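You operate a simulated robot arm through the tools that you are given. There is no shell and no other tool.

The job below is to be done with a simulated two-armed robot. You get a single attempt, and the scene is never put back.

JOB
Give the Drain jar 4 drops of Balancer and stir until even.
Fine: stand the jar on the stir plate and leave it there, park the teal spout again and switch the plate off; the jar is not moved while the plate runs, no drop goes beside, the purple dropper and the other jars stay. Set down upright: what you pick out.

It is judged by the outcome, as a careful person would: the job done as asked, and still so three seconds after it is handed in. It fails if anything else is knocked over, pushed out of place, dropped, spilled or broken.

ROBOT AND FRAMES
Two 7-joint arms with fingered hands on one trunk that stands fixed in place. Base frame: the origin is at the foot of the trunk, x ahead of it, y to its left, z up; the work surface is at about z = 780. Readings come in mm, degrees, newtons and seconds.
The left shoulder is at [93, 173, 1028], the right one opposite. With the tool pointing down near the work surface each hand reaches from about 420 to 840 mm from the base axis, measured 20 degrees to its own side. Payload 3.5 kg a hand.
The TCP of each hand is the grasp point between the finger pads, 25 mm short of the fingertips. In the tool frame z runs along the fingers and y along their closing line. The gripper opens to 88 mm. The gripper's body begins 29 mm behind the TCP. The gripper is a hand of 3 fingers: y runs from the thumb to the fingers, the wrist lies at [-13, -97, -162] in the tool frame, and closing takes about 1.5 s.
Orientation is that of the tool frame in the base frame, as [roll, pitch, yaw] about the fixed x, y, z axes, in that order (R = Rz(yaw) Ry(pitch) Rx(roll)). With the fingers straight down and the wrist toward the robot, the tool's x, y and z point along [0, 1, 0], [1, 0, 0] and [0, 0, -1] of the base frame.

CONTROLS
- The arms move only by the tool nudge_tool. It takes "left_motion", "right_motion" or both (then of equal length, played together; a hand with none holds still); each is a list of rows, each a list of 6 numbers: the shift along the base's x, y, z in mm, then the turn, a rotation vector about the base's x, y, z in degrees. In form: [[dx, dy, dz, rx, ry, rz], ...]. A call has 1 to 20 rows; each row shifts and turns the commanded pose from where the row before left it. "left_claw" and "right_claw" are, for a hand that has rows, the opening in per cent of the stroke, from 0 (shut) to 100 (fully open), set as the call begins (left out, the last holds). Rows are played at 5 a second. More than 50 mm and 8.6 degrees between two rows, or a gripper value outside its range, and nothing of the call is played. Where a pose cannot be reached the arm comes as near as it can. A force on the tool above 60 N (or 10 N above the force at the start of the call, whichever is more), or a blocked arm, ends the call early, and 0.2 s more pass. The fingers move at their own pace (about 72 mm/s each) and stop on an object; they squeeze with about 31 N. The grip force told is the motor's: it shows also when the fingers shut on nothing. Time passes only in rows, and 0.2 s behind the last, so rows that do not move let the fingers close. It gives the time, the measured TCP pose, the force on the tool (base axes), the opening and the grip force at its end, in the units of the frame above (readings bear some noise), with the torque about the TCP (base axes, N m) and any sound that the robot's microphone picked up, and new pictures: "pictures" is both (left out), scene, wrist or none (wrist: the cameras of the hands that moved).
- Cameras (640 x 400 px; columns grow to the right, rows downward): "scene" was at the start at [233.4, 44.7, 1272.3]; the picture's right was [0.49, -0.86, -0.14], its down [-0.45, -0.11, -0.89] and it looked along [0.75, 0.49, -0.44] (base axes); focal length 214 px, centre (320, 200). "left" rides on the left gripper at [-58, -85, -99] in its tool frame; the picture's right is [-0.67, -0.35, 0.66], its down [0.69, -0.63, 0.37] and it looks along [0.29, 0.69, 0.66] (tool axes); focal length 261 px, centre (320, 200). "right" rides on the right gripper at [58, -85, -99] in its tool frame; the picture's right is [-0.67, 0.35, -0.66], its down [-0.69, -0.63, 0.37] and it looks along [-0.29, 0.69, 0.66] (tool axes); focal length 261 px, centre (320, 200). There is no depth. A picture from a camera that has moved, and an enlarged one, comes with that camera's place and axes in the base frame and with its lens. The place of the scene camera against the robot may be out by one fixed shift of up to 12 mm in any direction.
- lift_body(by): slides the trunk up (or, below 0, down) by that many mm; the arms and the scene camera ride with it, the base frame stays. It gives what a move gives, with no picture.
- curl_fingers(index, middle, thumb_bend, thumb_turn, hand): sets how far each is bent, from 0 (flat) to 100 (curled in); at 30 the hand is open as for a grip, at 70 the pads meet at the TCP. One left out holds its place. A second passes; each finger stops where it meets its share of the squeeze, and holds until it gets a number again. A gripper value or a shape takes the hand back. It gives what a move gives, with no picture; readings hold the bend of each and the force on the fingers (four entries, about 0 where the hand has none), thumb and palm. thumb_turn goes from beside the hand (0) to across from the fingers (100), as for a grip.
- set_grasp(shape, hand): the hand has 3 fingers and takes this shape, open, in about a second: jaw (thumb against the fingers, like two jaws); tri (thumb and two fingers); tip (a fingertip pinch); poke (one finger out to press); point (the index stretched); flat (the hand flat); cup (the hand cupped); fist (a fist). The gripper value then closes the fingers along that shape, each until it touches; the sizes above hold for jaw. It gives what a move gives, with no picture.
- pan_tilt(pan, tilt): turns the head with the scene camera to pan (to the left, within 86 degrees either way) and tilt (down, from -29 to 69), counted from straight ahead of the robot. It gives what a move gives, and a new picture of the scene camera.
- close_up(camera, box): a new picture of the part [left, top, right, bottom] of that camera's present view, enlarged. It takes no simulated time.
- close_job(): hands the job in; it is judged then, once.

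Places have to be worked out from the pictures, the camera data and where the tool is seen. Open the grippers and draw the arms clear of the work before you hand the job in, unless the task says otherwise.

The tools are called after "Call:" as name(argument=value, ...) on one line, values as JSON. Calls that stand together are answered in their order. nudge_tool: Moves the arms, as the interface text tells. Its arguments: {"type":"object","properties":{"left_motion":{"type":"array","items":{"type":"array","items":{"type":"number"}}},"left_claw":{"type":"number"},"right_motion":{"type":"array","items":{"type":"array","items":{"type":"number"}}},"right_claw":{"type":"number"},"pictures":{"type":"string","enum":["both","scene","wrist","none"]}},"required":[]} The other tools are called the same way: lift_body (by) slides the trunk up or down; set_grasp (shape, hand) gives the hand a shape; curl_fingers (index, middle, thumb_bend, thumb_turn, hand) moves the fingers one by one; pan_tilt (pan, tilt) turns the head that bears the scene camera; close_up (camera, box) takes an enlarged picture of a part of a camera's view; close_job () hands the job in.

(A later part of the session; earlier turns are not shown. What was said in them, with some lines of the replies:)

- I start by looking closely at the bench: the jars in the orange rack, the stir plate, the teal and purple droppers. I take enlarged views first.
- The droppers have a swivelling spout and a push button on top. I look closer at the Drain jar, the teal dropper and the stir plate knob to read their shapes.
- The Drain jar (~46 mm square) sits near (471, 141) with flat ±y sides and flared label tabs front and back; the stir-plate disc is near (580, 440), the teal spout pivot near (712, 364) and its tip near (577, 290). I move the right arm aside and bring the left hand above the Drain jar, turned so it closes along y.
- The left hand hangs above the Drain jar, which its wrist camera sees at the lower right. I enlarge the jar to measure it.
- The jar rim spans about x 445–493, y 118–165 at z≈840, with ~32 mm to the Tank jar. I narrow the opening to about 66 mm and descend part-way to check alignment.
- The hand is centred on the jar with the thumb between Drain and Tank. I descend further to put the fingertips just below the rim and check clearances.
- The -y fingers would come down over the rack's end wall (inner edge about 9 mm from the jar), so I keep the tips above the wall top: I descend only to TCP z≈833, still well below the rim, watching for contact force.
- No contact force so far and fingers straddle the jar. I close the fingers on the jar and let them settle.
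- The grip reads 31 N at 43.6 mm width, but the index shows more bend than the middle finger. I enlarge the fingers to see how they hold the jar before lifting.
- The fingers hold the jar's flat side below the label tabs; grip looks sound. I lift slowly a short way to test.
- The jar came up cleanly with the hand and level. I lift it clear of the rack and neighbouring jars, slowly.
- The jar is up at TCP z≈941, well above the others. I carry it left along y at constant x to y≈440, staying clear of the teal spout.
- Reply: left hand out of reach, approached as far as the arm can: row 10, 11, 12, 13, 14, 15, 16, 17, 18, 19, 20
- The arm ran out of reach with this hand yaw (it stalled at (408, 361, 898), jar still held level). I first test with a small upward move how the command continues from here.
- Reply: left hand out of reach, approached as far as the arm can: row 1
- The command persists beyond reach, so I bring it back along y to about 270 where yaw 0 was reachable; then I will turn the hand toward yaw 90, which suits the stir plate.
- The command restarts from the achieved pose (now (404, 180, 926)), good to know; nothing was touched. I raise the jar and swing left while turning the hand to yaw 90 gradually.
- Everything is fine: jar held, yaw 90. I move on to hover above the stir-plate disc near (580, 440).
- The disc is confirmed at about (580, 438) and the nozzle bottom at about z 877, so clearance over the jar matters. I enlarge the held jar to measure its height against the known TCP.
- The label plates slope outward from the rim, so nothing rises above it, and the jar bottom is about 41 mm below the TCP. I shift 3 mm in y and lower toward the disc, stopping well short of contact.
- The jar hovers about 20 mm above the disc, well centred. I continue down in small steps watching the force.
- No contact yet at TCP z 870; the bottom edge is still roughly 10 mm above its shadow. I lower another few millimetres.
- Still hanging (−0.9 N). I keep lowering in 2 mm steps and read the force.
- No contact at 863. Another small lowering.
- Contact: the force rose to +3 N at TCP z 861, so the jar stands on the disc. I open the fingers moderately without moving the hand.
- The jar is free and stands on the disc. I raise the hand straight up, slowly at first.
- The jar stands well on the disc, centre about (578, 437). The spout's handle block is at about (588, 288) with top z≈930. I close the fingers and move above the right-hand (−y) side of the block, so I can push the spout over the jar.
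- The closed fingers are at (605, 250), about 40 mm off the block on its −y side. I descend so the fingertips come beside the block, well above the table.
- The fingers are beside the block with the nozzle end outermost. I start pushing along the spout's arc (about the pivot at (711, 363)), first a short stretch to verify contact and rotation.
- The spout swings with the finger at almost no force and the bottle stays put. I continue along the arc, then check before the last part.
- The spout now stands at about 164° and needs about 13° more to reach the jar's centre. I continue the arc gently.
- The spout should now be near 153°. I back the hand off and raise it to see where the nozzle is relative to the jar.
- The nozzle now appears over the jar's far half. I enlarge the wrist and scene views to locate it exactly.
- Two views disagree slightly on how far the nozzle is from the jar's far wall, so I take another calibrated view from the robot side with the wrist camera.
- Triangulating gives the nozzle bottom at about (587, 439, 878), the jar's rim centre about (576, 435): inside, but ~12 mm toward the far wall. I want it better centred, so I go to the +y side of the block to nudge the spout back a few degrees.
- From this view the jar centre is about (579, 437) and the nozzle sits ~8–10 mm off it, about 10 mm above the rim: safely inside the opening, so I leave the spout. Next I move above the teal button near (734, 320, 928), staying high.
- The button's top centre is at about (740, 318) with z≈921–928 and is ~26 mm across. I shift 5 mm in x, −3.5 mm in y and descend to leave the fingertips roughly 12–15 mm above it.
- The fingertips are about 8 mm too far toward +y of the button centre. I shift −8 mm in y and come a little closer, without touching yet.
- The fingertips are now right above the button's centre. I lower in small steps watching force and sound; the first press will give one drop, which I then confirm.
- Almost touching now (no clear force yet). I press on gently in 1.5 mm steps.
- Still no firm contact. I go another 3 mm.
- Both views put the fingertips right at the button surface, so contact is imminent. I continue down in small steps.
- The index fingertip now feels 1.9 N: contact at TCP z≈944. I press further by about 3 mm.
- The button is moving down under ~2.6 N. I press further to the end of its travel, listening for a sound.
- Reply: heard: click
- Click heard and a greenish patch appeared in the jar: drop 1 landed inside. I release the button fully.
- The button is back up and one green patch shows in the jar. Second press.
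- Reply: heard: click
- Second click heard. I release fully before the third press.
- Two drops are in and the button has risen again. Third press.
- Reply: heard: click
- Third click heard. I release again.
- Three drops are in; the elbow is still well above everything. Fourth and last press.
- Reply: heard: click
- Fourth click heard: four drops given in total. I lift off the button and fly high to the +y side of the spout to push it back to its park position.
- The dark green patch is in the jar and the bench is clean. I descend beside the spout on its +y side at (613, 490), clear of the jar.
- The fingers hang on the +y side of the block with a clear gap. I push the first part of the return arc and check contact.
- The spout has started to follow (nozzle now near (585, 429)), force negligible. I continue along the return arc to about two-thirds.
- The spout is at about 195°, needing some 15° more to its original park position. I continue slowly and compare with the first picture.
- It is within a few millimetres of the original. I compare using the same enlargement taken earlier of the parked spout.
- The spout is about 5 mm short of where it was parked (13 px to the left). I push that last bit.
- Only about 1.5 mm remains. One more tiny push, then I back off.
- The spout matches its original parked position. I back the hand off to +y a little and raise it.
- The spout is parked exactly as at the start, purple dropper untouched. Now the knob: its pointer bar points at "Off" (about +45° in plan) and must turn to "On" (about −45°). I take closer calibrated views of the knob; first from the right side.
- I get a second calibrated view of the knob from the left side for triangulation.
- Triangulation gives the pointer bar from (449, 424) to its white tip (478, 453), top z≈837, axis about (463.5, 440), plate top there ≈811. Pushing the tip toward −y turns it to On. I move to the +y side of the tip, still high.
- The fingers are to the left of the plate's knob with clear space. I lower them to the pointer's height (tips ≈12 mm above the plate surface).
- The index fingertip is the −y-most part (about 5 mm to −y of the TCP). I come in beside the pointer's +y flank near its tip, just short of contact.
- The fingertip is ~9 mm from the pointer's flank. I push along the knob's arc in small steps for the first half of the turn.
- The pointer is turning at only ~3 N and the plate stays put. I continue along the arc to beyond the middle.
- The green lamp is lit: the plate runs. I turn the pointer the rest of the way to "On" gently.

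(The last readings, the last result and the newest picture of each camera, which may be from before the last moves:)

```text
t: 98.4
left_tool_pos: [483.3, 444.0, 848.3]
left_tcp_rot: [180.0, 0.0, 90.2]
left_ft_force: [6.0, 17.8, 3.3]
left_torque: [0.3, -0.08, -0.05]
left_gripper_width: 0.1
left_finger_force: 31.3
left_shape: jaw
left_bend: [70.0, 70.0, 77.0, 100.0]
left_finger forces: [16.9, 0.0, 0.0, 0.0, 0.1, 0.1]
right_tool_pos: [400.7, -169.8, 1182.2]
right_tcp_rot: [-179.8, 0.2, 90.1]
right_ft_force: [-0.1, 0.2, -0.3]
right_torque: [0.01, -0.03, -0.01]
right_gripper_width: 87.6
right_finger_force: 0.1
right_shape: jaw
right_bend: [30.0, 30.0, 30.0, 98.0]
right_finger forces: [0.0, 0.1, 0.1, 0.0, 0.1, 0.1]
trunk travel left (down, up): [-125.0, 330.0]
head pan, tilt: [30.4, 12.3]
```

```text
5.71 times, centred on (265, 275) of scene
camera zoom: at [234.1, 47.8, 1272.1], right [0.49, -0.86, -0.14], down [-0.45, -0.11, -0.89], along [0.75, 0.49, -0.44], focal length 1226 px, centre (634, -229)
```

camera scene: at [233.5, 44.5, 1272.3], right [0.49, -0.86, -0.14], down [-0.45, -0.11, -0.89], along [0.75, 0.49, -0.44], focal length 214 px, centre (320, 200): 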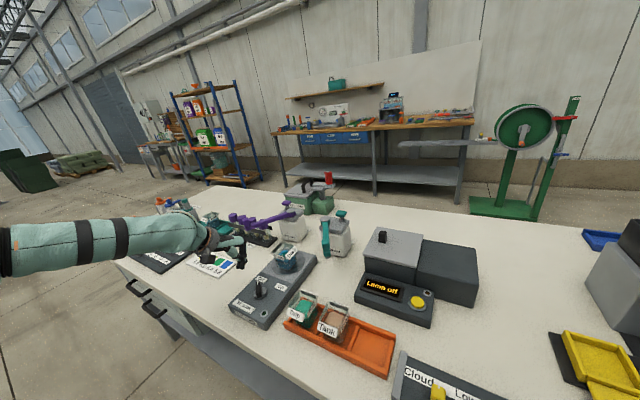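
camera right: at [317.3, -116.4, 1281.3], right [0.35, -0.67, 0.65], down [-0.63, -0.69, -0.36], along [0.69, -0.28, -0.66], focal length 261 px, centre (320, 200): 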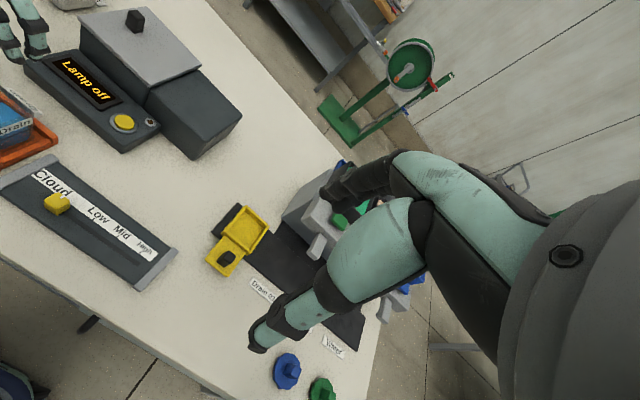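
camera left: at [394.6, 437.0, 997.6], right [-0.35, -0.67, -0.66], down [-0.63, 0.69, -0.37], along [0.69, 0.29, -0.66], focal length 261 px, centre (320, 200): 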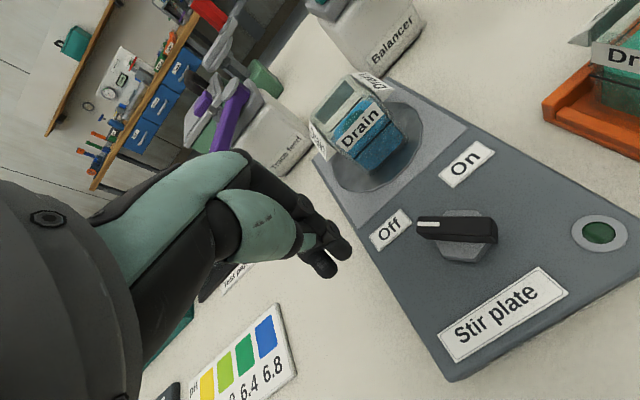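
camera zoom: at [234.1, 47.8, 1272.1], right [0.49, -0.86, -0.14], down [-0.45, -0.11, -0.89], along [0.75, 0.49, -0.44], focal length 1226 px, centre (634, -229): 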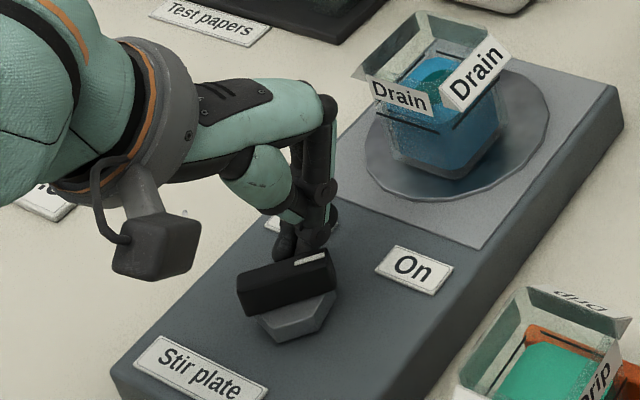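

The force rose to 18 N: the knob is at its On stop (pointer well past centre, lamp lit). I back off at once and lift away.

Call:
nudge_tool(left_motion=[[0, 4, 0, 0, 0, 0], [0, 8, 0, 0, 0, 0], [0, 10, 0, 0, 0, 0], [0, 6, 8, 0, 0, 0], [0, 0, 20, 0, 0, 0], [0, 0, 25, 0, 0, 0], [0, 0, 10, 0, 0, 0]], pictures="both")

Call:
close_up(camera="left", box=[280, 40, 580, 260])

Call:
close_up(camera="scene", box=[220, 220, 320, 320])

```text
t: 100.0
left_tool_pos: [484.5, 468.3, 911.6]
left_tcp_rot: [-180.0, 0.0, 90.1]
left_ft_force: [0.5, -0.1, 0.3]
left_torque: [0.0, -0.01, -0.02]
left_gripper_width: 0.1
left_finger_force: 30.9
left_shape: jaw
left_bend: [70.0, 70.0, 77.0, 100.0]
left_finger forces: [0.0, 0.0, 0.1, 0.1, 0.0, 0.1]
right_tool_pos: [400.4, -173.0, 1182.6]
right_tcp_rot: [-179.9, 0.0, 90.0]
right_ft_force: [-0.1, 0.0, 0.5]
right_torque: [-0.02, -0.04, 0.03]
right_gripper_width: 87.5
right_finger_force: 0.0
right_shape: jaw
right_bend: [30.0, 30.0, 30.0, 98.0]
right_finger forces: [0.1, 0.0, 0.0, 0.0, 0.0, 0.0]
trunk travel left (down, up): [-125.0, 330.0]
head pan, tilt: [30.4, 12.3]
camera scene: at [233.4, 44.5, 1272.3], right [0.49, -0.86, -0.14], down [-0.45, -0.11, -0.89], along [0.75, 0.49, -0.44], focal length 214 px, centre (320, 200)
camera left: at [400.1, 409.8, 1011.8], right [-0.35, -0.67, -0.66], down [-0.63, 0.68, -0.37], along [0.69, 0.29, -0.66], focal length 261 px, centre (320, 200)
```

scene: 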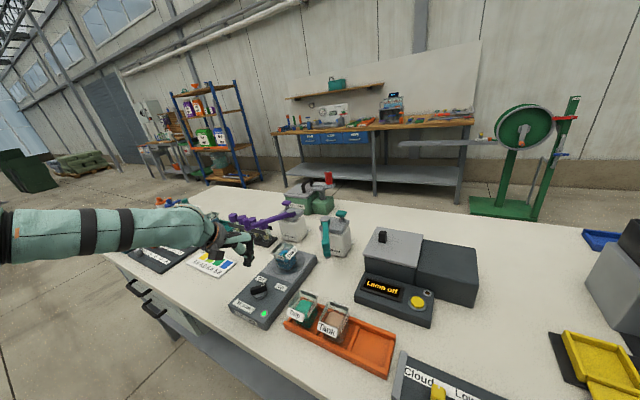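
left: 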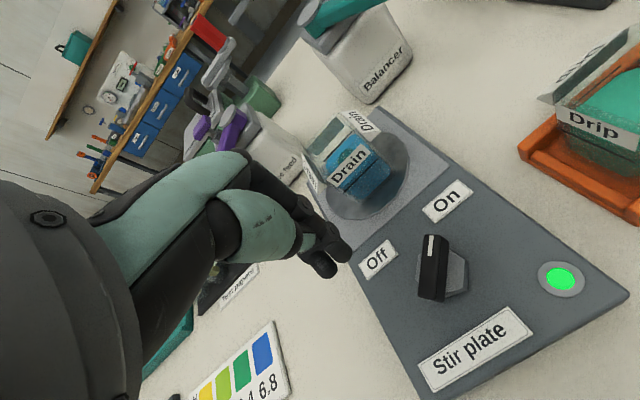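

```text
1.82 times, centred on (430, 150) of left
camera zoom: at [400.1, 409.8, 1011.8], right [-0.35, -0.67, -0.66], down [-0.63, 0.68, -0.37], along [0.69, 0.29, -0.66], focal length 474 px, centre (120, 291)
```

zoom: 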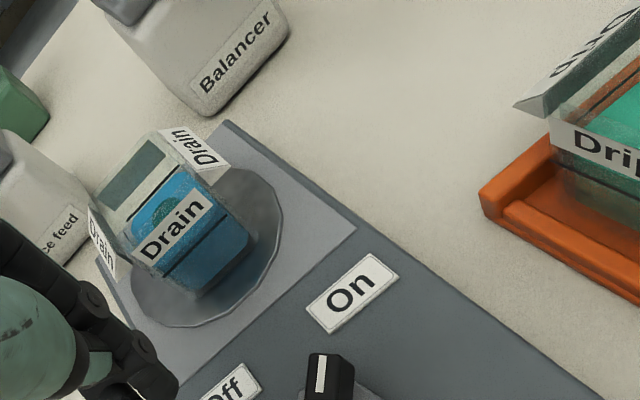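

```text
4.00 times, centred on (270, 270) of scene
camera zoom: at [233.4, 44.5, 1272.3], right [0.49, -0.86, -0.14], down [-0.45, -0.11, -0.89], along [0.75, 0.49, -0.44], focal length 858 px, centre (520, -80)
```

zoom: 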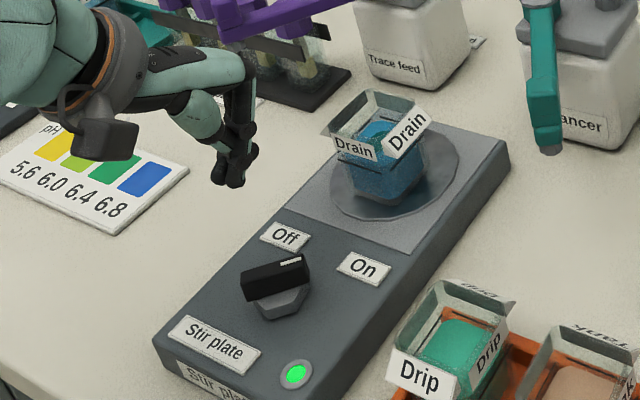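

The jar and plate have not shifted and the lamp is green. I wait while it stirs, holding still, and watch the liquid.

Call:
nudge_tool(left_motion=[[0, 0, 0, 0, 0, 0], [0, 0, 0, 0, 0, 0], [0, 0, 0, 0, 0, 0], [0, 0, 0, 0, 0, 0], [0, 0, 0, 0, 0, 0], [0, 0, 0, 0, 0, 0], [0, 0, 0, 0, 0, 0], [0, 0, 0, 0, 0, 0], [0, 0, 0, 0, 0, 0], [0, 0, 0, 0, 0, 0], [0, 0, 0, 0, 0, 0], [0, 0, 0, 0, 0, 0], [0, 0, 0, 0, 0, 0], [0, 0, 0, 0, 0, 0], [0, 0, 0, 0, 0, 0], [0, 0, 0, 0, 0, 0], [0, 0, 0, 0, 0, 0], [0, 0, 0, 0, 0, 0], [0, 0, 0, 0, 0, 0], [0, 0, 0, 0, 0, 0]], pictures="none")

Call:
close_up(camera="scene", box=[265, 235, 315, 285])

Call:
close_up(camera="left", box=[300, 90, 420, 220])

```text
t: 104.2
left_tool_pos: [483.9, 468.8, 913.2]
left_tcp_rot: [180.0, 0.0, 90.1]
left_ft_force: [-0.2, -0.5, 0.3]
left_torque: [0.02, 0.01, 0.02]
left_gripper_width: 0.0
left_finger_force: 31.0
left_shape: jaw
left_bend: [70.0, 70.0, 77.0, 100.0]
left_finger forces: [0.1, 0.0, 0.1, 0.1, 0.0, 0.0]
right_tool_pos: [401.7, -171.5, 1181.5]
right_tcp_rot: [-179.9, 0.0, 90.2]
right_ft_force: [0.3, 0.3, -1.0]
right_torque: [0.01, 0.02, 0.01]
right_gripper_width: 87.8
right_finger_force: 0.1
right_shape: jaw
right_bend: [30.0, 30.0, 30.0, 98.0]
right_finger forces: [0.0, 0.0, 0.1, 0.0, 0.0, 0.0]
trunk travel left (down, up): [-125.0, 330.0]
head pan, tilt: [30.4, 12.3]
```

```text
8.00 times, centred on (290, 260) of scene
camera zoom: at [233.4, 44.6, 1272.3], right [0.49, -0.86, -0.14], down [-0.45, -0.11, -0.89], along [0.75, 0.49, -0.44], focal length 1716 px, centre (560, -280)
```

zoom: 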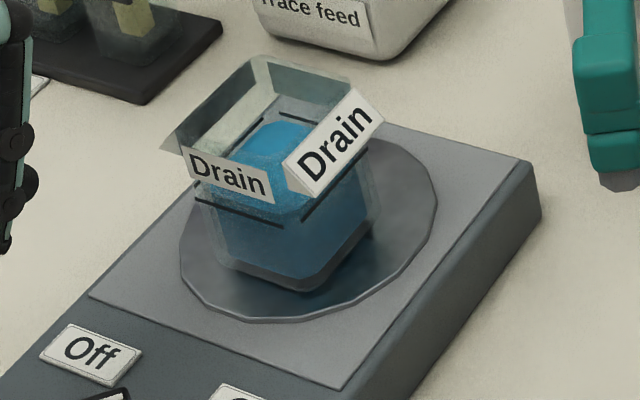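

```text
3.08 times, centred on (360, 155) of left
camera zoom: at [400.1, 409.8, 1011.5], right [-0.35, -0.67, -0.66], down [-0.63, 0.69, -0.37], along [0.69, 0.29, -0.66], focal length 802 px, centre (197, 338)
```

zoom: 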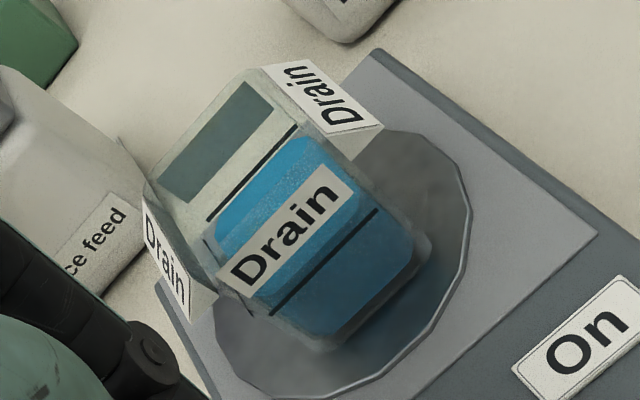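

The green patch has mixed away and the liquid looks even. I keep it stirring a few seconds more while moving (well clear of the jar) to the +y side of the pointer's tail, which I will push to switch off.

Call:
nudge_tool(left_motion=[[-5, 3, 0, 0, 0, 0], [-6, 4, 0, 0, 0, 0], [-6, 4, 0, 0, 0, 0], [-6, 1, 0, 0, 0, 0], [0, 0, 0, 0, 0, 0], [0, 0, 0, 0, 0, 0], [0, 0, 0, 0, 0, 0], [0, 0, 0, 0, 0, 0], [0, 0, 0, 0, 0, 0], [0, 0, 0, 0, 0, 0], [0, 0, 0, 0, 0, 0], [0, 0, 0, 0, 0, 0], [0, 0, 0, 0, 0, 0], [0, 0, 0, 0, 0, 0], [0, 0, 0, 0, 0, 0], [0, 0, 0, 0, 0, 0], [0, 0, 0, 0, 0, 0], [0, 0, 0, 0, 0, 0], [0, 0, 0, 0, 0, 0], [0, 0, 0, 0, 0, 0]], pictures="wrist")

Call:
close_up(camera="scene", box=[265, 235, 315, 285])

Call:
close_up(camera="left", box=[300, 80, 460, 220])

```text
t: 108.4
left_tool_pos: [462.1, 479.8, 911.3]
left_tcp_rot: [-179.9, 0.1, 90.0]
left_ft_force: [0.1, 0.2, 0.1]
left_torque: [0.02, 0.0, 0.0]
left_gripper_width: 0.1
left_finger_force: 31.5
left_shape: jaw
left_bend: [70.0, 70.0, 77.0, 100.0]
left_finger forces: [0.0, 0.0, 0.0, 0.0, 0.0, 0.1]
right_tool_pos: [401.1, -172.4, 1182.1]
right_tcp_rot: [-179.9, 0.0, 90.1]
right_ft_force: [-0.2, -0.1, -0.4]
right_torque: [0.01, 0.03, -0.01]
right_gripper_width: 87.7
right_finger_force: 0.0
right_shape: jaw
right_bend: [30.0, 30.0, 30.0, 98.0]
right_finger forces: [0.0, 0.0, 0.1, 0.0, 0.0, 0.0]
trunk travel left (down, up): [-125.0, 330.0]
head pan, tilt: [30.4, 12.3]
camera left: at [377.2, 421.6, 1010.6], right [-0.35, -0.67, -0.66], down [-0.63, 0.69, -0.37], along [0.69, 0.29, -0.66], focal length 261 px, centre (320, 200)
```

left: 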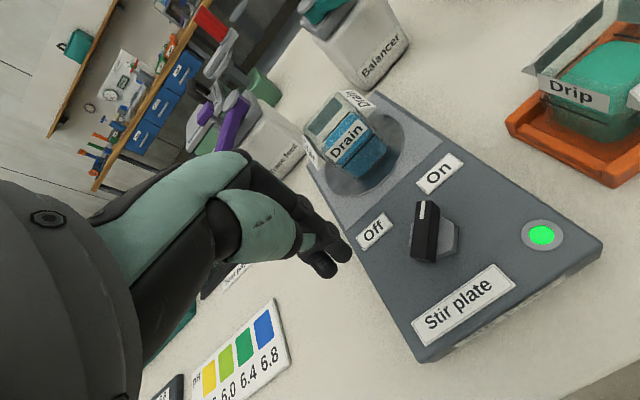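

```text
8.00 times, centred on (290, 260) of scene
camera zoom: at [233.4, 44.6, 1272.3], right [0.49, -0.86, -0.14], down [-0.45, -0.11, -0.89], along [0.75, 0.49, -0.44], focal length 1716 px, centre (560, -280)
```

zoom: 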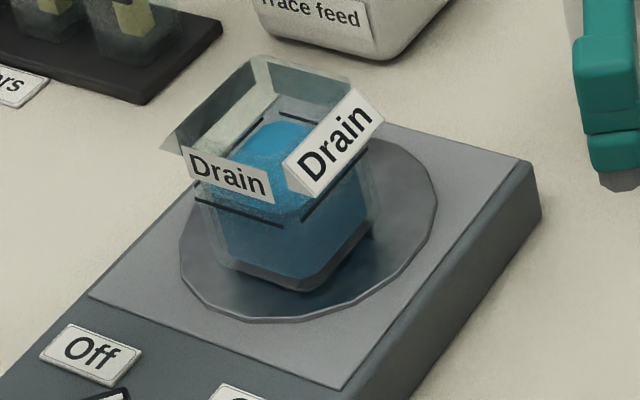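

```text
2.86 times, centred on (380, 150) of left
camera zoom: at [377.2, 421.6, 1010.6], right [-0.35, -0.67, -0.66], down [-0.63, 0.69, -0.37], along [0.69, 0.29, -0.66], focal length 745 px, centre (149, 343)
```

zoom: 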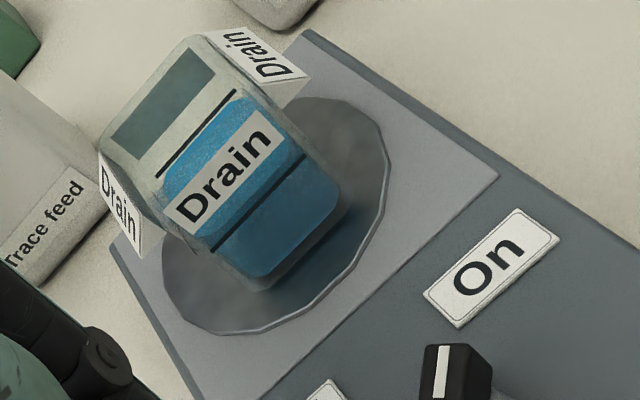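

The liquid is uniformly blue now. I let it run on a little longer while lowering the fingers beside the pointer's tail, short of contact.

Call:
nudge_tool(left_motion=[[0, 0, -8, 0, 0, 0], [0, 0, -12, 0, 0, 0], [0, 0, -12, 0, 0, 0], [0, 0, -12, 0, 0, 0], [0, 0, -10, 0, 0, 0], [0, 0, -6, 0, 0, 0], [0, 0, -3, 0, 0, 0], [0, 0, 0, 0, 0, 0], [0, 0, 0, 0, 0, 0], [0, 0, 0, 0, 0, 0], [0, 0, 0, 0, 0, 0], [0, 0, 0, 0, 0, 0], [0, 0, 0, 0, 0, 0], [0, 0, 0, 0, 0, 0]], pictures="none")

Call:
close_up(camera="left", box=[220, 140, 500, 360])

Call:
close_up(camera="scene", box=[230, 240, 300, 310])

```text
t: 111.4
left_tool_pos: [461.5, 479.5, 851.2]
left_tcp_rot: [-180.0, 0.0, 90.1]
left_ft_force: [0.0, 0.1, -0.4]
left_torque: [-0.02, -0.01, -0.02]
left_gripper_width: 0.0
left_finger_force: 31.2
left_shape: jaw
left_bend: [70.0, 70.0, 77.0, 100.0]
left_finger forces: [0.0, 0.0, 0.0, 0.1, 0.0, 0.1]
right_tool_pos: [400.9, -172.8, 1182.3]
right_tcp_rot: [-179.8, 0.1, 90.0]
right_ft_force: [1.0, -0.2, 0.3]
right_torque: [0.01, 0.02, -0.01]
right_gripper_width: 87.7
right_finger_force: 0.1
right_shape: jaw
right_bend: [30.0, 30.0, 30.0, 98.0]
right_finger forces: [0.0, 0.0, 0.1, 0.1, 0.0, 0.0]
trunk travel left (down, up): [-125.0, 330.0]
head pan, tilt: [30.4, 12.3]
```

```text
1.82 times, centred on (360, 250) of left
camera zoom: at [377.4, 421.5, 949.5], right [-0.35, -0.67, -0.66], down [-0.63, 0.69, -0.37], along [0.69, 0.29, -0.66], focal length 474 px, centre (247, 109)
```

zoom: 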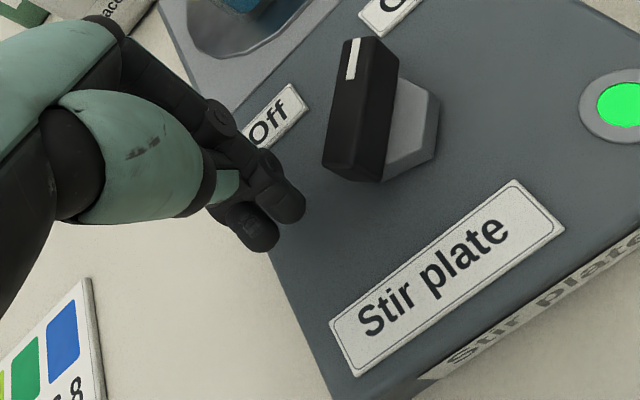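

```text
5.71 times, centred on (265, 275) of scene
camera zoom: at [233.4, 44.6, 1272.3], right [0.49, -0.86, -0.14], down [-0.45, -0.11, -0.89], along [0.75, 0.49, -0.44], focal length 1226 px, centre (634, -229)
```

zoom: 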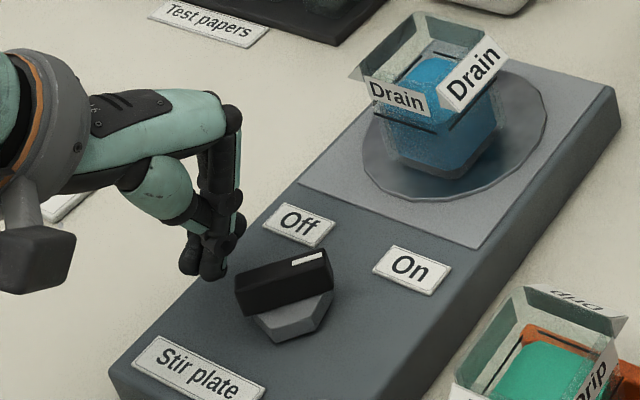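

The fingertip is ~10 mm off the pointer's tail. I push the tail along its arc (toward −y, −x), first half.

Call:
nudge_tool(left_motion=[[-0.5, -4.8, -2, 0, 0, 0], [-1, -4.7, 0, 0, 0, 0], [0, -2.5, 0, 0, 0, 0], [0, -2.5, 0, 0, 0, 0], [-2, -0.6, 0, 0, 0, 0], [-2.1, -0.6, 0, 0, 0, 0], [-2.3, -1.3, 0, 0, 0, 0], [-2.4, -1.3, 0, 0, 0, 0]], pictures="none")

Call:
close_up(camera="left", box=[220, 140, 500, 360])

Call:
close_up(camera="scene", box=[230, 240, 300, 310])

```text
t: 113.2
left_tool_pos: [451.0, 462.1, 847.8]
left_tcp_rot: [-180.0, 0.0, 89.9]
left_ft_force: [0.3, 0.7, -0.1]
left_torque: [-0.03, -0.02, 0.01]
left_gripper_width: 0.4
left_finger_force: 30.6
left_shape: jaw
left_bend: [70.0, 70.0, 77.0, 100.0]
left_finger forces: [1.7, 0.1, 0.0, 0.0, 0.0, 0.0]
right_tool_pos: [401.3, -172.6, 1181.8]
right_tcp_rot: [-179.9, 0.0, 89.9]
right_ft_force: [0.8, -0.4, 0.5]
right_torque: [0.01, 0.01, -0.02]
right_gripper_width: 87.6
right_finger_force: 0.0
right_shape: jaw
right_bend: [30.0, 30.0, 30.0, 98.0]
right_finger forces: [0.0, 0.0, 0.0, 0.1, 0.0, 0.1]
trunk travel left (down, up): [-125.0, 330.0]
head pan, tilt: [30.4, 12.3]
```

```text
1.82 times, centred on (360, 250) of left
camera zoom: at [367.5, 403.3, 946.8], right [-0.35, -0.67, -0.66], down [-0.63, 0.69, -0.37], along [0.69, 0.28, -0.66], focal length 474 px, centre (247, 109)
```

zoom: 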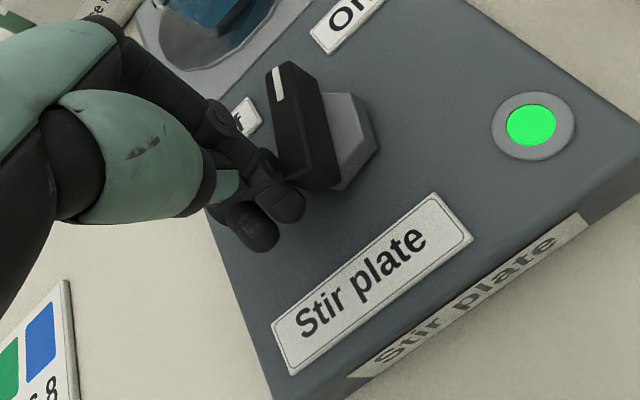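

```text
5.71 times, centred on (265, 275) of scene
camera zoom: at [233.7, 44.5, 1272.2], right [0.49, -0.86, -0.14], down [-0.45, -0.11, -0.89], along [0.75, 0.49, -0.44], focal length 1226 px, centre (634, -229)
```

zoom: 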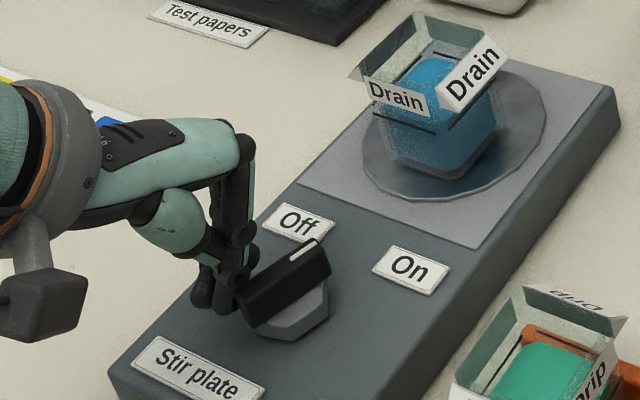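

Contact made, pointer beginning to turn at under 2 N. I continue along the arc.

Call:
nudge_tool(left_motion=[[-1.8, -2, 0, 0, 0, 0], [-1.7, -2, 0, 0, 0, 0], [-1.4, -2.2, 0, 0, 0, 0], [-1.3, -2.3, 0, 0, 0, 0], [-0.7, -2.3, 0, 0, 0, 0], [-0.5, -2.2, 0, 0, 0, 0]], pictures="none")

Call:
close_up(camera="left", box=[220, 140, 500, 360])

Call:
close_up(camera="scene", box=[230, 240, 300, 310])

```text
t: 114.6
left_tool_pos: [444.2, 448.1, 847.8]
left_tcp_rot: [179.9, 0.0, 90.0]
left_ft_force: [-0.8, 2.4, 1.7]
left_torque: [0.0, -0.03, 0.01]
left_gripper_width: 0.0
left_finger_force: 31.2
left_shape: jaw
left_bend: [70.0, 70.0, 77.0, 100.0]
left_finger forces: [0.0, 0.0, 0.0, 0.0, 0.1, 0.0]
right_tool_pos: [400.8, -172.7, 1182.4]
right_tcp_rot: [-179.9, 0.2, 90.1]
right_ft_force: [-0.2, -0.7, -0.6]
right_torque: [-0.01, 0.02, 0.02]
right_gripper_width: 87.7
right_finger_force: 0.0
right_shape: jaw
right_bend: [30.0, 30.0, 30.0, 98.0]
right_finger forces: [0.0, 0.1, 0.0, 0.0, 0.0, 0.1]
trunk travel left (down, up): [-125.0, 330.0]
head pan, tilt: [30.4, 12.3]
```

```text
1.82 times, centred on (360, 250) of left
camera zoom: at [359.2, 390.1, 946.0], right [-0.35, -0.67, -0.66], down [-0.63, 0.69, -0.37], along [0.69, 0.29, -0.66], focal length 474 px, centre (247, 109)
```

zoom: 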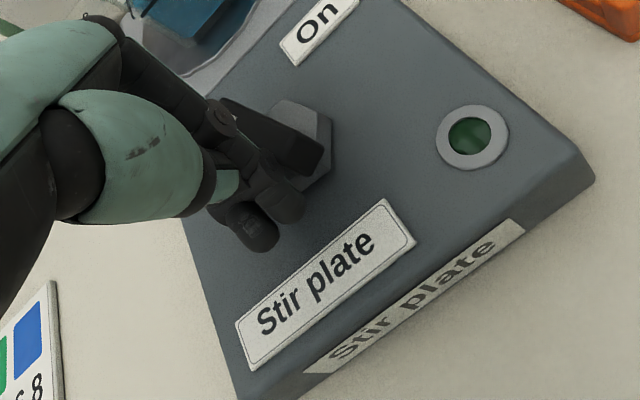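

```text
5.71 times, centred on (265, 275) of scene
camera zoom: at [233.1, 44.8, 1272.3], right [0.49, -0.86, -0.14], down [-0.45, -0.11, -0.89], along [0.75, 0.49, -0.44], focal length 1226 px, centre (634, -229)
```

zoom: 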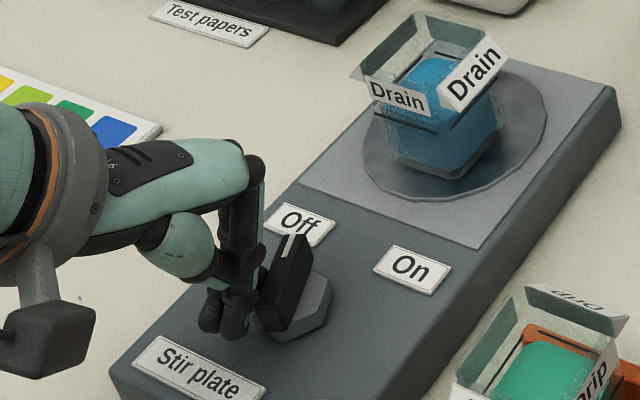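

The lamp has gone dark: the plate is off. I nudge the pointer a bit further toward its Off stop in tiny steps.

Call:
nudge_tool(left_motion=[[-0.4, -1.3, 0, 0, 0, 0], [-0.2, -1.3, 0, 0, 0, 0]], pictures="none")

Call:
close_up(camera="scene", box=[230, 240, 300, 310])

```text
t: 115.2
left_tool_pos: [443.4, 446.3, 847.2]
left_tcp_rot: [180.0, 0.0, 89.9]
left_ft_force: [-1.8, 2.3, 1.4]
left_torque: [0.0, 0.01, 0.02]
left_gripper_width: 0.3
left_finger_force: 30.6
left_shape: jaw
left_bend: [70.0, 70.0, 77.0, 100.0]
left_finger forces: [0.0, 0.0, 0.0, 0.0, 0.1, 0.1]
right_tool_pos: [400.6, -172.1, 1182.6]
right_tcp_rot: [-180.0, 0.0, 90.1]
right_ft_force: [-0.5, 0.4, -0.4]
right_torque: [0.0, 0.0, 0.0]
right_gripper_width: 87.6
right_finger_force: 0.1
right_shape: jaw
right_bend: [30.0, 30.0, 30.0, 98.0]
right_finger forces: [0.1, 0.0, 0.0, 0.1, 0.0, 0.0]
trunk travel left (down, up): [-125.0, 330.0]
head pan, tilt: [30.4, 12.3]
```

```text
5.71 times, centred on (265, 275) of scene
camera zoom: at [233.0, 45.1, 1272.3], right [0.49, -0.86, -0.14], down [-0.45, -0.11, -0.89], along [0.75, 0.49, -0.44], focal length 1226 px, centre (634, -229)
```

zoom: 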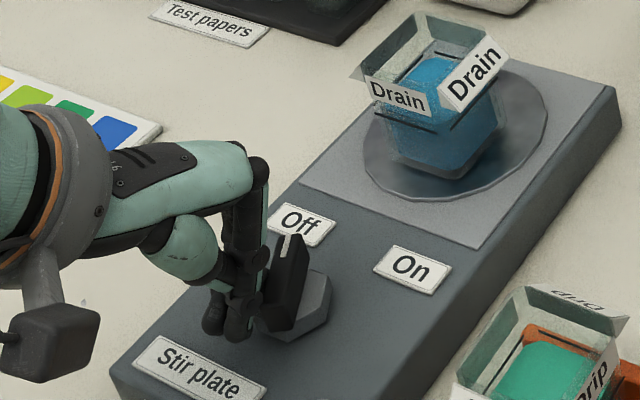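

The pointer is within ~8° of its original Off position, force still ~3 N. Two more tiny steps.

Call:
nudge_tool(left_motion=[[0, -1.2, 0, 0, 0, 0], [0.2, -1.2, 0, 0, 0, 0]], pictures="none")

Call:
close_up(camera="scene", box=[230, 240, 300, 310])

```text
t: 115.8
left_tool_pos: [442.5, 444.2, 847.5]
left_tcp_rot: [-180.0, 0.0, 90.2]
left_ft_force: [-3.3, 5.7, -0.8]
left_torque: [0.05, 0.05, 0.11]
left_gripper_width: 0.0
left_finger_force: 30.9
left_shape: jaw
left_bend: [70.0, 70.0, 76.0, 100.0]
left_finger forces: [0.0, 0.0, 0.0, 0.1, 0.1, 0.0]
right_tool_pos: [400.5, -171.3, 1182.1]
right_tcp_rot: [180.0, 0.1, 90.1]
right_ft_force: [0.7, 0.4, -0.3]
right_torque: [0.0, -0.01, -0.01]
right_gripper_width: 87.7
right_finger_force: 0.0
right_shape: jaw
right_bend: [30.0, 30.0, 30.0, 98.0]
right_finger forces: [0.0, 0.0, 0.1, 0.1, 0.1, 0.0]
trunk travel left (down, up): [-125.0, 330.0]
head pan, tilt: [30.4, 12.3]
```

```text
5.71 times, centred on (265, 275) of scene
camera zoom: at [232.8, 45.7, 1272.3], right [0.49, -0.86, -0.14], down [-0.45, -0.11, -0.89], along [0.75, 0.49, -0.44], focal length 1226 px, centre (634, -229)
```

zoom: 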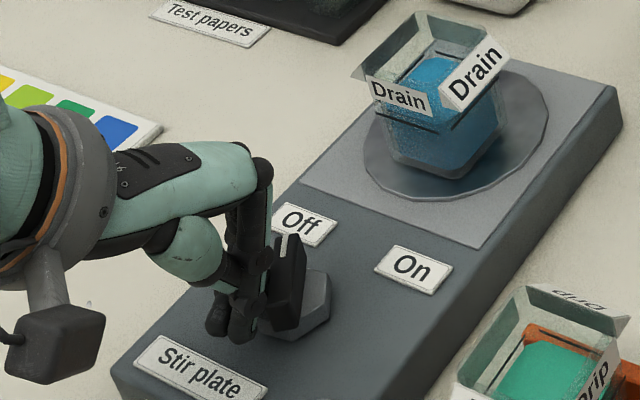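

The pointer is back at its Off stop (force just starting to rise), lamp dark. I back away toward (−x, +y) and then raise the hand.

Call:
nudge_tool(left_motion=[[-2, 4, 0, 0, 0, 0], [-4, 8, 0, 0, 0, 0], [-4, 10, 0, 0, 0, 0], [-2, 8, 8, 0, 0, 0], [0, 0, 20, 0, 0, 0], [0, 0, 30, 0, 0, 0], [0, 0, 40, 0, 0, 0], [0, 0, 30, 0, 0, 0], [0, 0, 0, 0, 0, 0]], pictures="both")

Call:
close_up(camera="scene", box=[220, 220, 320, 320])

Call:
close_up(camera="left", box=[320, 60, 560, 280])

```text
t: 117.8
left_tool_pos: [431.1, 475.5, 974.5]
left_tcp_rot: [-180.0, 0.1, 90.1]
left_ft_force: [0.0, 0.3, -0.3]
left_torque: [-0.02, 0.02, 0.01]
left_gripper_width: 0.0
left_finger_force: 30.5
left_shape: jaw
left_bend: [70.0, 70.0, 77.0, 100.0]
left_finger forces: [0.0, 0.1, 0.0, 0.1, 0.0, 0.0]
right_tool_pos: [401.8, -173.2, 1181.1]
right_tcp_rot: [-179.9, 0.0, 90.1]
right_ft_force: [0.8, 0.1, -0.4]
right_torque: [0.02, 0.0, 0.01]
right_gripper_width: 87.3
right_finger_force: 0.0
right_shape: jaw
right_bend: [30.0, 30.0, 30.0, 98.0]
right_finger forces: [0.1, 0.0, 0.0, 0.0, 0.1, 0.1]
trunk travel left (down, up): [-125.0, 330.0]
head pan, tilt: [30.4, 12.3]
camera scene: at [233.8, 44.6, 1272.1], right [0.49, -0.86, -0.14], down [-0.45, -0.11, -0.89], along [0.75, 0.49, -0.44], focal length 214 px, centre (320, 200)
camera left: at [348.1, 417.1, 1074.3], right [-0.35, -0.67, -0.66], down [-0.63, 0.68, -0.37], along [0.69, 0.29, -0.66], focal length 261 px, centre (320, 200)
```

scene: 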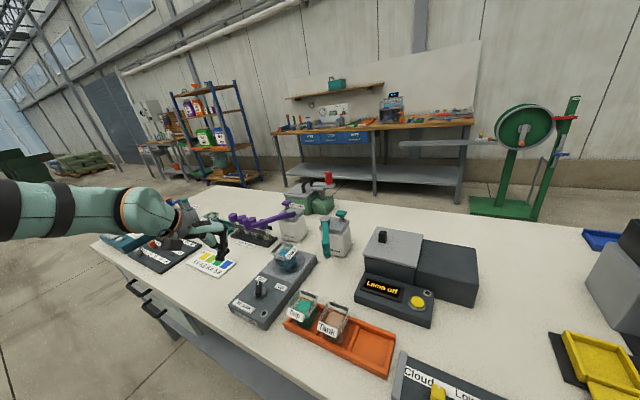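
left: 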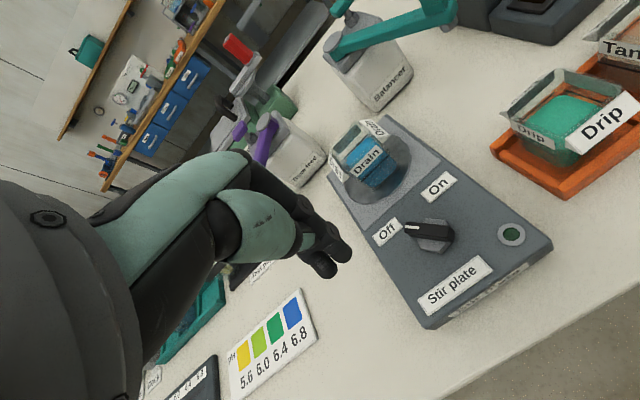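

```text
4.00 times, centred on (270, 270) of scene
camera zoom: at [233.8, 44.6, 1272.1], right [0.49, -0.86, -0.14], down [-0.45, -0.11, -0.89], along [0.75, 0.49, -0.44], focal length 858 px, centre (520, -80)
```

zoom: 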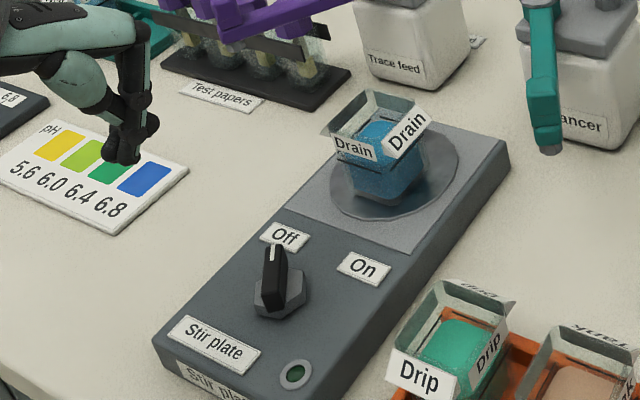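

```text
1.82 times, centred on (440, 170) of left
camera zoom: at [348.1, 417.1, 1074.3], right [-0.35, -0.67, -0.66], down [-0.63, 0.68, -0.37], along [0.69, 0.29, -0.66], focal length 474 px, centre (102, 254)
```

zoom: 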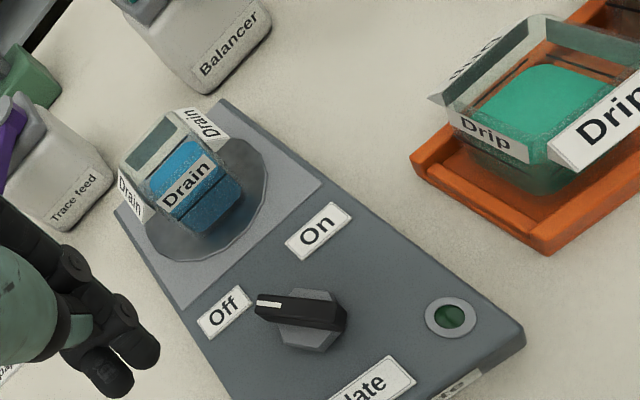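

Pointer at Off, lamp dark, jar and spout in place. I check the liquid's evenness once more, enlarged.

Call:
close_up(camera="scene", box=[272, 240, 306, 274])

Call:
close_up(camera="scene", box=[220, 170, 420, 295])

Call:
close_up(camera="scene", box=[220, 260, 420, 385])

```text
11.76 times, centred on (289, 257) of scene
camera zoom: at [233.8, 44.6, 1272.1], right [0.49, -0.86, -0.14], down [-0.45, -0.11, -0.89], along [0.75, 0.49, -0.44], focal length 2523 px, centre (685, -471)
```

zoom: 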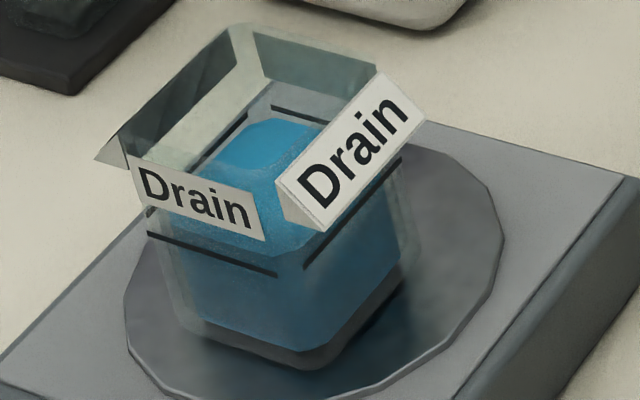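

```text
3.20 times, centred on (320, 232) of scene
camera zoom: at [233.8, 44.6, 1272.1], right [0.49, -0.86, -0.14], down [-0.45, -0.11, -0.89], along [0.75, 0.49, -0.44], focal length 686 px, centre (320, 96)
```

zoom: 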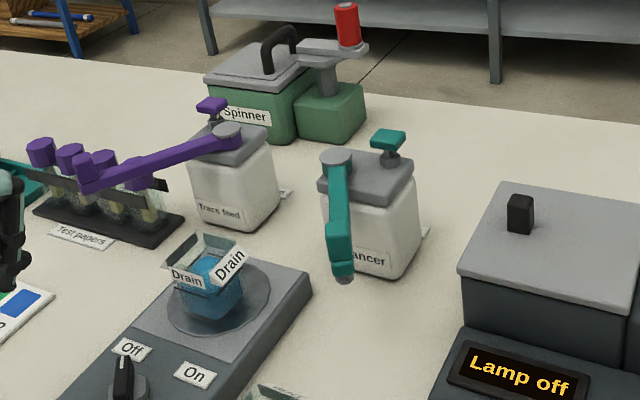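

```text
3.20 times, centred on (320, 322) of scene
camera zoom: at [233.8, 44.6, 1272.1], right [0.49, -0.86, -0.14], down [-0.45, -0.11, -0.89], along [0.75, 0.49, -0.44], focal length 686 px, centre (320, -192)
```

zoom: 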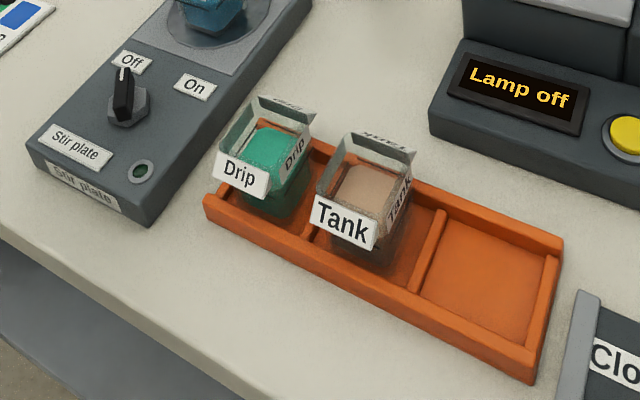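

The liquid is uniformly blue, the spout and purple dropper are as at the start, and Drip and Tank are untouched. I withdraw the left arm to its starting place and open the hand.

Call:
nudge_tool(left_motion=[[-2, 0, 15, 0, 0, 0], [-8, -4, 24, 0, 0, 0], [-8, -5, 24, 0, 0, 0], [-8, -5, 24, 0, 0, 0], [-8, -5, 24, 0, 0, 0], [-8, -5, 24, 0, 0, 0], [-8, -5, 24, 0, 0, 0], [-8, -5, 24, 0, 0, 0], [-8, -5, 24, 0, 0, 0], [-7, -6, 24, 0, 0, 0], [0, 0, 0, 0, 0, 0], [0, 0, 0, 0, 0, 0], [0, 0, 0, 0, 0, 0], [0, 0, 0, 0, 0, 0], [0, 0, 0, 0, 0, 0]], left_claw=100, pictures="both")

Call:
close_up(camera="left", box=[300, 60, 640, 310])

```text
t: 121.0
left_tool_pos: [359.3, 427.7, 1207.4]
left_tcp_rot: [-180.0, 0.1, 90.0]
left_ft_force: [-0.2, -0.3, 0.4]
left_torque: [-0.02, 0.01, -0.01]
left_gripper_width: 87.7
left_finger_force: 0.1
left_shape: jaw
left_bend: [30.0, 30.0, 30.0, 98.0]
left_finger forces: [0.1, 0.1, 0.0, 0.0, 0.0, 0.1]
right_tool_pos: [400.1, -172.0, 1182.5]
right_tcp_rot: [-180.0, 0.0, 90.1]
right_ft_force: [-0.3, 0.0, 0.2]
right_torque: [0.01, 0.03, 0.0]
right_gripper_width: 87.7
right_finger_force: 0.1
right_shape: jaw
right_bend: [30.0, 30.0, 30.0, 98.0]
right_finger forces: [0.0, 0.0, 0.0, 0.0, 0.1, 0.0]
trunk travel left (down, up): [-125.0, 330.0]
head pan, tilt: [30.4, 12.3]
camera scene: at [233.4, 44.5, 1272.3], right [0.49, -0.86, -0.14], down [-0.45, -0.11, -0.89], along [0.75, 0.49, -0.44], focal length 214 px, centre (320, 200)
camera left: at [275.0, 369.3, 1306.1], right [-0.35, -0.67, -0.66], down [-0.63, 0.69, -0.37], along [0.69, 0.29, -0.66], focal length 261 px, centre (320, 200)
```

scene: 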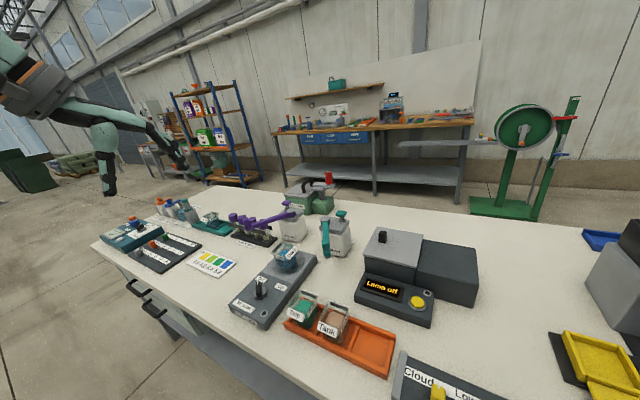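
left: 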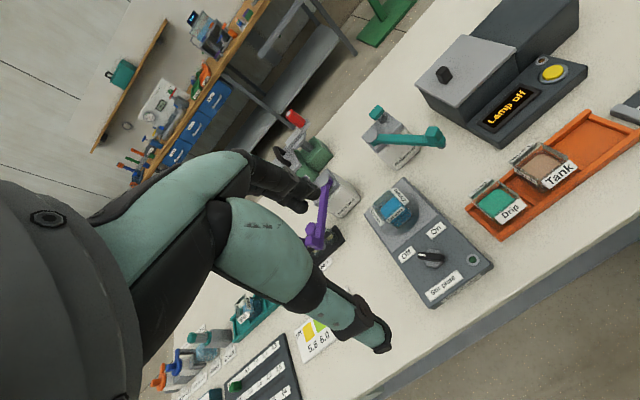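

```text
1.60 times, centred on (470, 185) of left
camera zoom: at [275.0, 369.3, 1306.1], right [-0.35, -0.67, -0.66], down [-0.63, 0.69, -0.37], along [0.69, 0.29, -0.66], focal length 417 px, centre (80, 224)
```

zoom: 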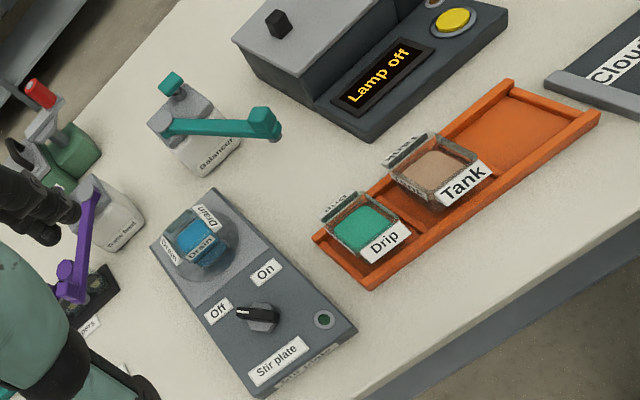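

From the same viewpoint as the start, everything else is unchanged. One last look at the liquid from above before handing in.

Call:
close_up(camera="left", box=[370, 180, 430, 240])

```text
6.67 times, centred on (400, 210) of left
camera zoom: at [275.0, 369.3, 1306.1], right [-0.35, -0.67, -0.66], down [-0.63, 0.69, -0.37], along [0.69, 0.29, -0.66], focal length 1738 px, centre (-213, 133)
```

zoom: 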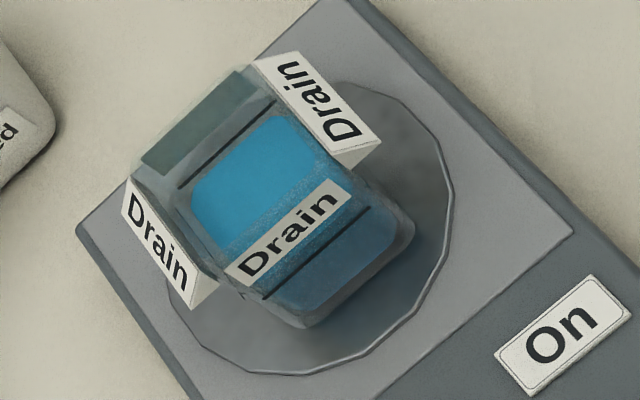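

The liquid is one even blue, the jar stands upright on the plate, the plate is off, the spout is parked and both arms are clear with open hands. I hand the job in.

Call:
close_job()

```text
The job is handed in.
```

I've handed in the job. The Drain jar got 4 drops of Balancer, was stirred until the liquid was one even blue, and is standing upright on the stir plate.

- **Drops:** I heard four separate clicks, one per full press of the teal button. The green Balancer patch showed inside the jar, and I saw no drop beside it.
- **Stirring:** the plate ran for roughly 15 seconds. The patch was gone by about 7 seconds in, and I let it run on a little longer. The jar was not touched or moved while the plate was running.
- **Switched off and parked:** the knob is back at Off and the plate's lamp is dark. The teal spout matches its starting position in the pictures.
- **Everything else:** the purple dropper and the Drip and Tank jars look unmoved compared with the first pictures. Both arms are clear with the hands open.

- **Jar turned:** it now stands a quarter turn from how it sat in the rack, because the left arm could not reach the plate with the hand in its original direction.
- **Knob push:** turning the knob to On hit its stop with about 18 N for a moment. Neither the plate nor the jar shifted.
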